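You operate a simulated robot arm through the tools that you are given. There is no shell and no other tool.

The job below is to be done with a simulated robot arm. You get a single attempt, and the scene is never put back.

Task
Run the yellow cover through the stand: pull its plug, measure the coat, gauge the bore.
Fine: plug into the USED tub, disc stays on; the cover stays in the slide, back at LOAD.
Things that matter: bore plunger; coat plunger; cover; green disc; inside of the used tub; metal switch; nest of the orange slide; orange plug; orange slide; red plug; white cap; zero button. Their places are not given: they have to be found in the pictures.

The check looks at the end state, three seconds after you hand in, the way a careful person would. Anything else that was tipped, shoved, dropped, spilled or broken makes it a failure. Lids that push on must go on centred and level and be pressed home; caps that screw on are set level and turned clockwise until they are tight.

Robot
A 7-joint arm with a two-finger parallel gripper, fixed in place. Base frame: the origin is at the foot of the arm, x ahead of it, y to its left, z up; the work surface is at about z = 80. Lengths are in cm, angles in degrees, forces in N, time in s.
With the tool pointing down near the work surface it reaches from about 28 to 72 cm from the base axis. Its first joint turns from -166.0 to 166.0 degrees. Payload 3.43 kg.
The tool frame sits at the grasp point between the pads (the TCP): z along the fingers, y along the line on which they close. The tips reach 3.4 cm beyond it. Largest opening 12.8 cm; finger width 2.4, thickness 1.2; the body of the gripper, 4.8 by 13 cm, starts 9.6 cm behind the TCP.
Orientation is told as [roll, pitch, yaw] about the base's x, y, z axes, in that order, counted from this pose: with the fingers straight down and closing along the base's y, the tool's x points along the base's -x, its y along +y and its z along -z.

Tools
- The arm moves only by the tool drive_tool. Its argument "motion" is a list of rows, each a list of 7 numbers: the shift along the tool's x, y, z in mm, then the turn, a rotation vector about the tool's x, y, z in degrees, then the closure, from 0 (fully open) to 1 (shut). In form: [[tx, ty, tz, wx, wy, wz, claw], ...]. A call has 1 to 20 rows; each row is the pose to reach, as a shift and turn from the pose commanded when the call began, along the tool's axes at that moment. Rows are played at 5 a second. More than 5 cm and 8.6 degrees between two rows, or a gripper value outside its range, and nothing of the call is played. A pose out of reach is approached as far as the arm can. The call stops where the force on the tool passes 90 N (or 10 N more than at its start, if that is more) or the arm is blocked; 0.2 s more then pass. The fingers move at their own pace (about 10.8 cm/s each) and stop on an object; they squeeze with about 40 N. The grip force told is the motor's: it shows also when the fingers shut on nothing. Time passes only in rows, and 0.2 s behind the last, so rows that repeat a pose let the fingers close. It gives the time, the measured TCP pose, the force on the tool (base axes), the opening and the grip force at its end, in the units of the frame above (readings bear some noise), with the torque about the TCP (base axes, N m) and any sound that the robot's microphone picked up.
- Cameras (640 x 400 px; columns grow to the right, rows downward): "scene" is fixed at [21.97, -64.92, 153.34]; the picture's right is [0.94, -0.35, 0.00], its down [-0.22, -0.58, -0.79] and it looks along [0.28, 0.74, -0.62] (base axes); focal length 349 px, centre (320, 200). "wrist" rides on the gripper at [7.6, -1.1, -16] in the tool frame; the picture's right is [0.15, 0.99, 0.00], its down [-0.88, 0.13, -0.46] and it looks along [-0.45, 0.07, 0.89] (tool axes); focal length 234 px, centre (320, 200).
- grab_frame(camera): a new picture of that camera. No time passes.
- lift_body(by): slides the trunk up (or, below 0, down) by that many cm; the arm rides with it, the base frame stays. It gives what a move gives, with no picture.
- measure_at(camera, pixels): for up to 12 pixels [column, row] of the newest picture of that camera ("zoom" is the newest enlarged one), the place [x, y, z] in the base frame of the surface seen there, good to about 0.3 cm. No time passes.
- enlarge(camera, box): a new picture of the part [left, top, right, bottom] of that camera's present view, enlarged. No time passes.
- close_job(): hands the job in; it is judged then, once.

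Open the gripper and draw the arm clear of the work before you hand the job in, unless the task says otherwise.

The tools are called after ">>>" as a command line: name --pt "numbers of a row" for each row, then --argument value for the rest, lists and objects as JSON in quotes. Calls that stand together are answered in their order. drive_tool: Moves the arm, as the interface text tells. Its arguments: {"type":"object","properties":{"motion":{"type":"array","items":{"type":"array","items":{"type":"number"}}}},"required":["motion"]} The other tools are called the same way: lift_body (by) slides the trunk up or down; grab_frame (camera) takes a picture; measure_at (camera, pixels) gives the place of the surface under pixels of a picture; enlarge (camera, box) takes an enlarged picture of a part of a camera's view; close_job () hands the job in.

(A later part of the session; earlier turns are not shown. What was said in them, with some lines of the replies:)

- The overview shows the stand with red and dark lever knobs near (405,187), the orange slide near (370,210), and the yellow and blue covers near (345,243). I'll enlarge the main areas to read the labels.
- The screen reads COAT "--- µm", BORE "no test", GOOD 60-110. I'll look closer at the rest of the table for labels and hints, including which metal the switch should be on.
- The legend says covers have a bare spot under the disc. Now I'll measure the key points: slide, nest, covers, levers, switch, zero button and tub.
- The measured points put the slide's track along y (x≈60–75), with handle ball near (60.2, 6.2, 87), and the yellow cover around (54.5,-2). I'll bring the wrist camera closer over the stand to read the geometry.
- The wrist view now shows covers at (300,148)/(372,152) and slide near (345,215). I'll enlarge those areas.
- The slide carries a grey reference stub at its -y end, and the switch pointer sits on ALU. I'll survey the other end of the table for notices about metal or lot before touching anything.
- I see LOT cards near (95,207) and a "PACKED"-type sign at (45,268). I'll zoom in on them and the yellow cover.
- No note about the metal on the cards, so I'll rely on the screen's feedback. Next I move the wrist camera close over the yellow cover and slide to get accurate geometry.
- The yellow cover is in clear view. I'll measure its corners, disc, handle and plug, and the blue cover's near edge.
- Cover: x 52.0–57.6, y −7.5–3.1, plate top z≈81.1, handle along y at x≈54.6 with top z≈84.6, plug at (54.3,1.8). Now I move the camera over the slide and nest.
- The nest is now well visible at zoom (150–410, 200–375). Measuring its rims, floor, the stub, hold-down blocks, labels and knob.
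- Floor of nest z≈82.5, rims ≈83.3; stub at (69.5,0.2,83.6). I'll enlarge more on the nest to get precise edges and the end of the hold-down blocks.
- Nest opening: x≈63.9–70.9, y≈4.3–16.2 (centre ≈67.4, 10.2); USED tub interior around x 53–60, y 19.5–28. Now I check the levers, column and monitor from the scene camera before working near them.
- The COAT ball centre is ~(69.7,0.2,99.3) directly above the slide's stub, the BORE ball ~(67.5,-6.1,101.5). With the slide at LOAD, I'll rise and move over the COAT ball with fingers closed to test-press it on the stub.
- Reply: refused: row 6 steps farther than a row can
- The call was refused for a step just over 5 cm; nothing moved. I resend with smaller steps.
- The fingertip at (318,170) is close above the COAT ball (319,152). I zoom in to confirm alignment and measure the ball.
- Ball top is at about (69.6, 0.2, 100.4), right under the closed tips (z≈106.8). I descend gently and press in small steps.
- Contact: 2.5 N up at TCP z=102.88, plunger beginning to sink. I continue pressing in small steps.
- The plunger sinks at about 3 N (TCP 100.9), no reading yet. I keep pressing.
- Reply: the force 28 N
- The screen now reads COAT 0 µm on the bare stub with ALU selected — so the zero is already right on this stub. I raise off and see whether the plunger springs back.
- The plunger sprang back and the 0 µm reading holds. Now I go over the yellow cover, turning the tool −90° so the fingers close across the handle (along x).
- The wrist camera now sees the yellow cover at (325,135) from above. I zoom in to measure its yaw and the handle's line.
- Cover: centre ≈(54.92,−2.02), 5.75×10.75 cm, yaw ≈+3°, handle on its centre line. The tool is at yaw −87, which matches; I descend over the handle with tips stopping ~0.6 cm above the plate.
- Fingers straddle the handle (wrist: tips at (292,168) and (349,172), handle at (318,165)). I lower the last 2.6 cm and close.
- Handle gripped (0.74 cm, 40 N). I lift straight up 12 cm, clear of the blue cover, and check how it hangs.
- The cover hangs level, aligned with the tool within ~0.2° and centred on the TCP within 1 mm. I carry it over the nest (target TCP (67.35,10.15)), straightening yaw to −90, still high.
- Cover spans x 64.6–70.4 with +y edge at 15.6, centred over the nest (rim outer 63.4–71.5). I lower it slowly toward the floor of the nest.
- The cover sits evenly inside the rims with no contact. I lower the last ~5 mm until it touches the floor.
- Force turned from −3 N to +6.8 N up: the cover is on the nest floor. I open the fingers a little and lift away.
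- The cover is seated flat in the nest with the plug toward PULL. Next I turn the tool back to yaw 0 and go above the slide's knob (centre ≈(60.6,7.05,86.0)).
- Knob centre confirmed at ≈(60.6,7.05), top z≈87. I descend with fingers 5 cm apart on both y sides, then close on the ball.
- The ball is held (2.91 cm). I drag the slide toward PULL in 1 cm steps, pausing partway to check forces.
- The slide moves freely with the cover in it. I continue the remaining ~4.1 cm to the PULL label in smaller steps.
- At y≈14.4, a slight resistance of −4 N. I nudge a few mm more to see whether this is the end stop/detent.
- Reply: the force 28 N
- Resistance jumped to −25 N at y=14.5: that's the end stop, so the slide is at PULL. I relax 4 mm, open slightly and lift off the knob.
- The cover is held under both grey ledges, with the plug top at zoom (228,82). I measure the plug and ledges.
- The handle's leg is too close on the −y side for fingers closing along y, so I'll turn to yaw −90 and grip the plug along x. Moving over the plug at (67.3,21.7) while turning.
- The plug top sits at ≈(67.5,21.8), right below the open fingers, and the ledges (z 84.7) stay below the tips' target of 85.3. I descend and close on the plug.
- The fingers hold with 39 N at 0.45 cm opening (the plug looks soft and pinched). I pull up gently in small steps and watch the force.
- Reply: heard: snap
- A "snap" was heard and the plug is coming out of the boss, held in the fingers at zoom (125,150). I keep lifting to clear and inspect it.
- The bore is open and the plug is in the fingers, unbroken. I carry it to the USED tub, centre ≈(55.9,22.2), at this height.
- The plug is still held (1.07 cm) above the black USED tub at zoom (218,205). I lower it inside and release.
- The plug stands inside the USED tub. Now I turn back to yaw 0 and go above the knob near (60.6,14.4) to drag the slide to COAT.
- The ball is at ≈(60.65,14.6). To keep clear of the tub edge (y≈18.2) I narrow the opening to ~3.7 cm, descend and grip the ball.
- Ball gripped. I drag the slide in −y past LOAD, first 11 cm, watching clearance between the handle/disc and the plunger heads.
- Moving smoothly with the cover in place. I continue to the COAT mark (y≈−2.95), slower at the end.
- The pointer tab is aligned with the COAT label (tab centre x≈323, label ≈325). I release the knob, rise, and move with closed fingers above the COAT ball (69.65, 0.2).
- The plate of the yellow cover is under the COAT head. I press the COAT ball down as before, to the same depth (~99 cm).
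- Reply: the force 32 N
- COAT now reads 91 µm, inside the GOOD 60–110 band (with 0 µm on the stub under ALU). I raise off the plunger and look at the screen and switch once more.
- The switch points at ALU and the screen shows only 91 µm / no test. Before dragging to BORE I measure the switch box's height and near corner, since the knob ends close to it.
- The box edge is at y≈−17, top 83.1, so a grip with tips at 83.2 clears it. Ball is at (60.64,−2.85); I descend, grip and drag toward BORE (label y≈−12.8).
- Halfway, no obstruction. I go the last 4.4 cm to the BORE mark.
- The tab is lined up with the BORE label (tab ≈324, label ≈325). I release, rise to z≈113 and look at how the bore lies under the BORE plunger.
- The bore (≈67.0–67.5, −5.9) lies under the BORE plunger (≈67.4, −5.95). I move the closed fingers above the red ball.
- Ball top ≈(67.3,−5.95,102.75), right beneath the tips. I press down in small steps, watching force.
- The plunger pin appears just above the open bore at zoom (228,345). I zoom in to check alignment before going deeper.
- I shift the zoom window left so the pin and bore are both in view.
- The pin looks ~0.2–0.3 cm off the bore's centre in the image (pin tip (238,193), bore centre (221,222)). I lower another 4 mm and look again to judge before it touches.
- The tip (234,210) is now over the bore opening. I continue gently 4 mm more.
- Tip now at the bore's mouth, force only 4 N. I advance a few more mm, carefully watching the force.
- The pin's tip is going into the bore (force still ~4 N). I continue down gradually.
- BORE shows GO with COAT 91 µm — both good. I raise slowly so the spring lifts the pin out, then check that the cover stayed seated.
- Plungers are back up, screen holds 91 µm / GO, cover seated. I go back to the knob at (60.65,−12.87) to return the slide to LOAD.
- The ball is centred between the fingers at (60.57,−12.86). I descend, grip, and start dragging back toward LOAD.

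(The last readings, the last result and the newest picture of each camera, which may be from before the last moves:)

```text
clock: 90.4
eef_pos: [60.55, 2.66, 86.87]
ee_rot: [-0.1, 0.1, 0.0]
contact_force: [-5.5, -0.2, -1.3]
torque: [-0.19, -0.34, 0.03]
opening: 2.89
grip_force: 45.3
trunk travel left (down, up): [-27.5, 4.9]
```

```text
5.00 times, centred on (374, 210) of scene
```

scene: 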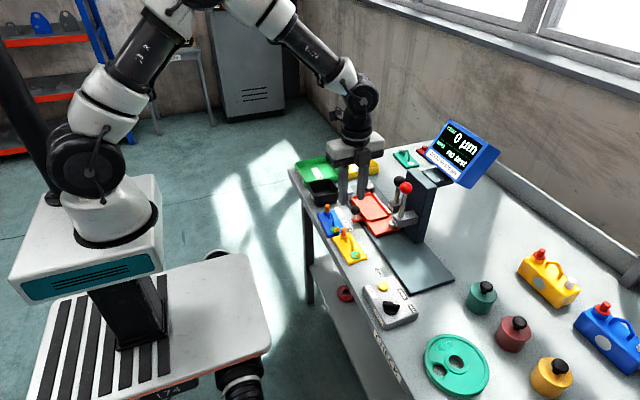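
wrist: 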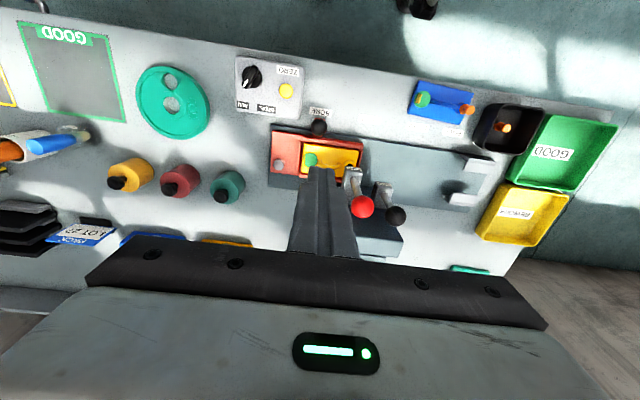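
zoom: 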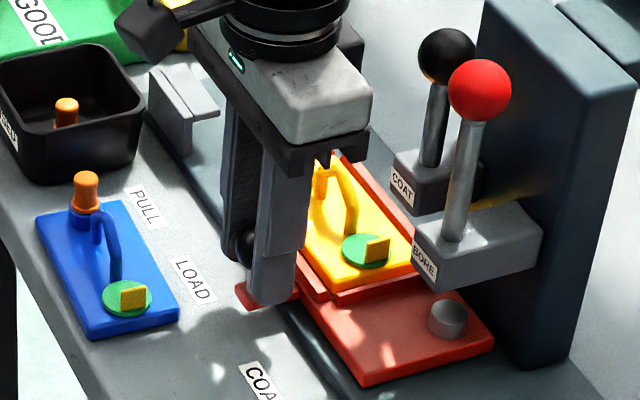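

At y≈2.6, moving freely. I bring it the last 4.4 cm to the LOAD mark (ball y≈7.05, its original position).

>>> drive_tool --pt "0 10 0 0 0 0 1" --pt "0 20 0 0 0 0 1" --pt "0 30 0 0 0 0 1" --pt "0 37 0 0 0 0 1" --pt "0 42 0 0 0 0 1" --pt "0 44.5 0 0 0 0 1" --pt "0 44.5 0 0 0 0 1"

>>> enlarge --camera "wrist" --box '[240, 100, 400, 260]'

>>> enlarge --camera "scene" --box '[310, 170, 438, 250]'

```text
clock: 92.0
eef_pos: [60.63, 6.9, 86.85]
ee_rot: [0.0, 0.0, 0.0]
contact_force: [-7.9, 0.4, 0.9]
torque: [-0.01, 0.24, 0.0]
opening: 2.93
grip_force: 45.3
trunk travel left (down, up): [-27.5, 4.9]
```

```text
2.50 times, centred on (320, 180) of wrist
```

zoom: 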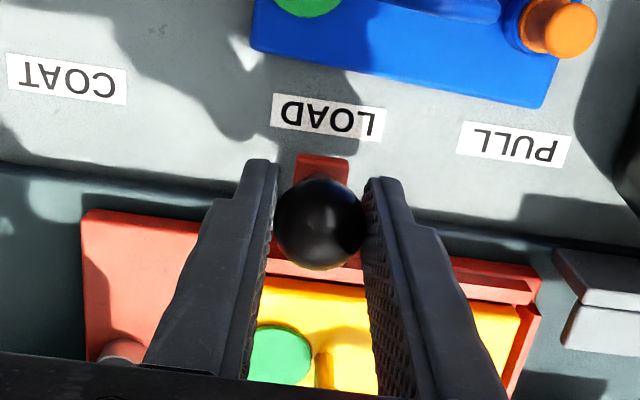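

```text
5.00 times, centred on (374, 210) of scene
```

zoom: 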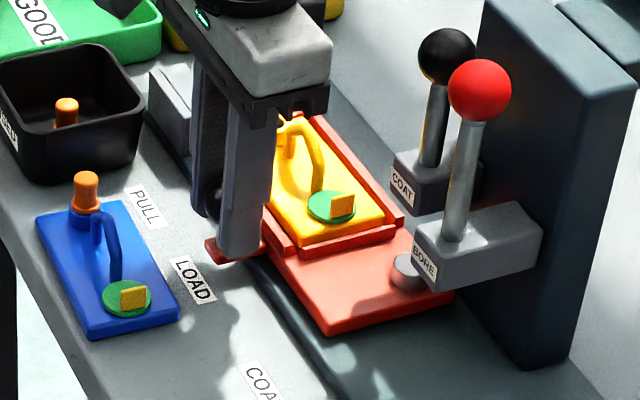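

The LOAD label centre (329) is ~1 mm to the +y side of the tab (323) compared with my earlier alignments. I nudge +1.2 mm, then release and rise.

>>> drive_tool --pt "0 0.7 0 0 0 0 1" --pt "0 1.2 0 0 0 0 1" --pt "0 1.2 0 0 0 0 1" --pt "0 1.2 0 0 0 0 0.85" --pt "0 1.2 0 0 0 0 0.7" --pt "0 1.2 0 0 0 0 0.7" --pt "0 1.2 -40 0 0 0 0.7" --pt "0 1.2 -85 0 0 0 0.7" --pt "0 1.2 -128 0 0 0 0.7" --pt "0 1.2 -128 0 0 0 0.7"

>>> enlarge --camera "wrist" --box '[240, 100, 400, 200]'

>>> enlarge --camera "scene" --box '[310, 170, 438, 250]'

```text
clock: 94.2
eef_pos: [60.55, 6.97, 99.61]
ee_rot: [0.0, 0.0, 0.1]
contact_force: [-0.1, 0.2, -0.3]
torque: [0.0, 0.03, 0.02]
opening: 3.84
grip_force: 0.0
trunk travel left (down, up): [-27.5, 4.9]
```

```text
4.00 times, centred on (320, 150) of wrist
```

zoom: 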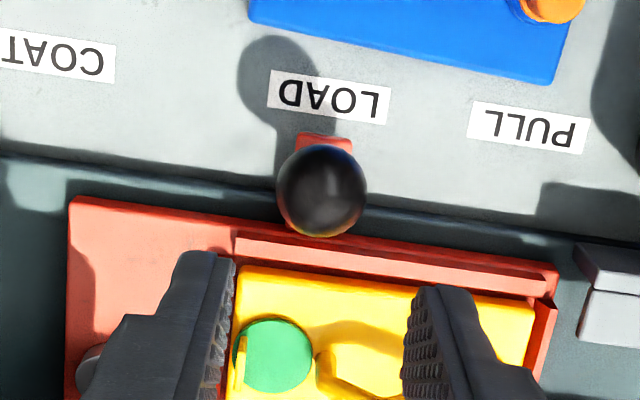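

```text
5.00 times, centred on (374, 210) of scene
```

zoom: 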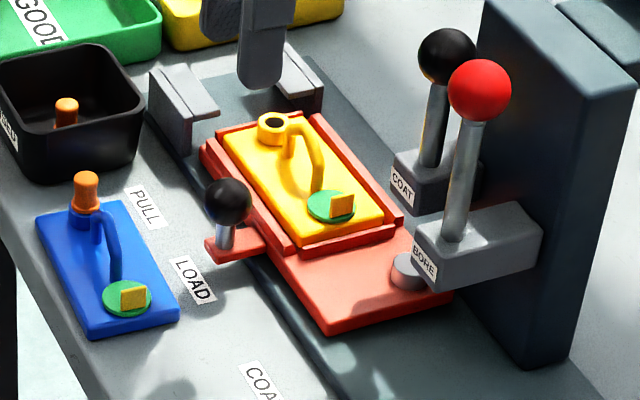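

The slide's pointer matches LOAD (within ~1 mm of where it started) and the cover is seated with disc on, bore open. I open the gripper and withdraw the arm up and back to the starting pose.

>>> drive_tool --pt "0 0 -45 0 0 0 0.6" --pt "0 0 -90 0 0 0 0.4" --pt "0 0 -135 0 0 0 0.2" --pt "0 0 -180 0 0 0 0" --pt "20 -30 -205 0 0 0 0" --pt "45 -60 -205 0 0 0 0" --pt "70 -95 -205 0 0 0 0" --pt "90 -135 -205 0 0 0 0" --pt "100 -175 -205 0 0 0 0" --pt "100 -175 -205 0 0 0 0" --pt "100 -175 -205 0 0 0 0"

>>> grab_frame --camera "scene"

>>> grab_frame --camera "wrist"

>>> enlarge --camera "scene" --box '[290, 140, 450, 240]'

>>> enlarge --camera "scene" --box '[330, 110, 510, 240]'

```text
clock: 96.6
eef_pos: [50.62, -10.33, 119.99]
ee_rot: [0.0, 0.1, 0.0]
contact_force: [-0.4, 0.2, -0.2]
torque: [0.02, 0.0, 0.0]
opening: 12.81
grip_force: 0.1
trunk travel left (down, up): [-27.5, 4.9]
```

```text
taken
```

scene: 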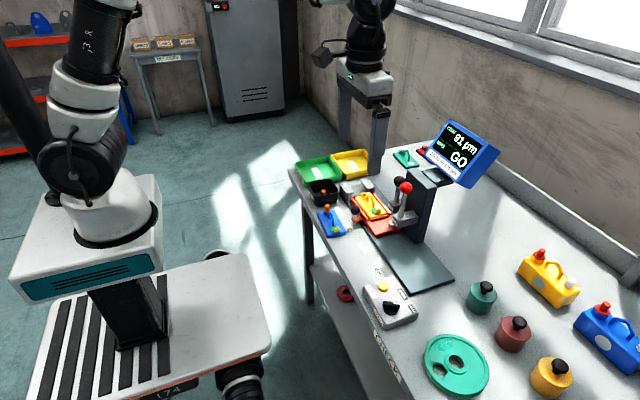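

```text
taken
```

wrist: 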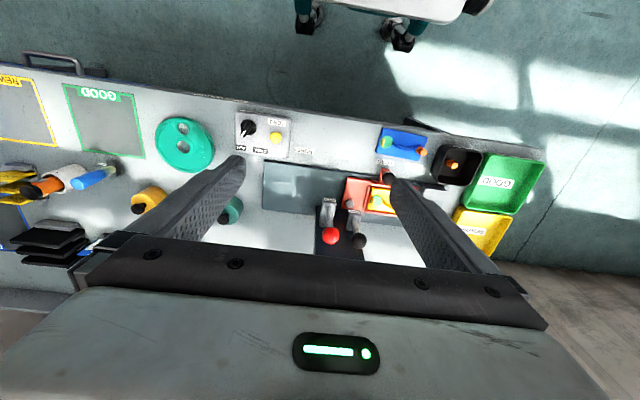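

```text
4.00 times, centred on (370, 190) of scene
```

zoom: 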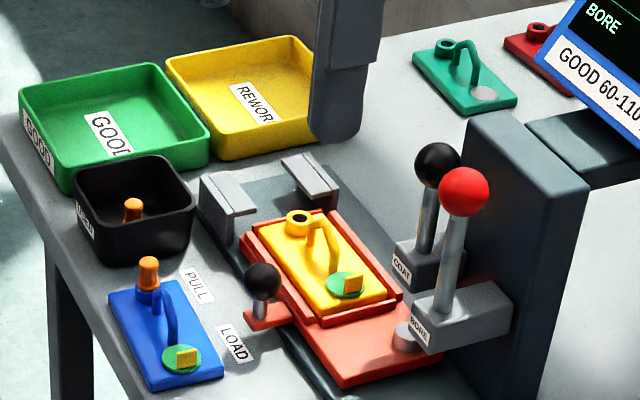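

```text
3.08 times, centred on (420, 175) of scene
```

zoom: 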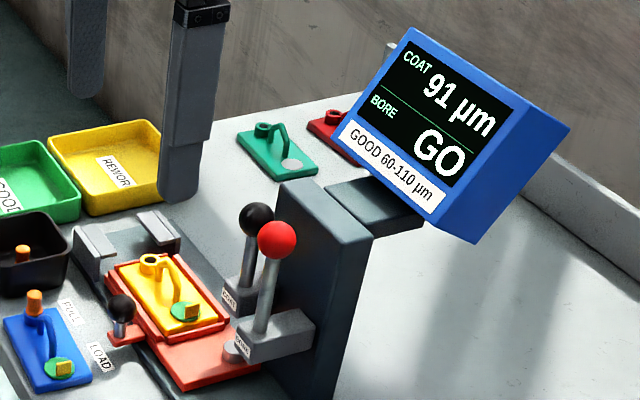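

Final pictures: the screen reads 91 µm / GO and the plug is in the USED tub. The yellow cover is in the slide at LOAD with its green disc on, nothing else has moved, and the arm is clear with the gripper open. I hand in.

>>> close_job

```text
The job is handed in.
```

The yellow cover has been through the stand and passes both tests. The job is handed in; no verdict has come back.

- **Coat:** 91 µm, inside the 60–110 µm GOOD band. I first pressed the coat plunger on the slide's bare-metal stub, and it read 0 µm, so I left the zero button alone.
- **Bore:** the screen shows GO.
- **Plug:** pulled out with a snap, in one piece, and standing in the USED tub.
- **Cover:** seated in the slide, green disc still on, slide back at LOAD within about 1 mm of where it started.
- **Rest of the bench:** nothing else looks moved. The arm is back near its starting position with the gripper open.

**Metal setting:** the switch was already on ALU and I left it there. I found no label saying which metal the cover is; I relied on the 0 µm reading on the stub. I did not try the STEEL setting to compare.
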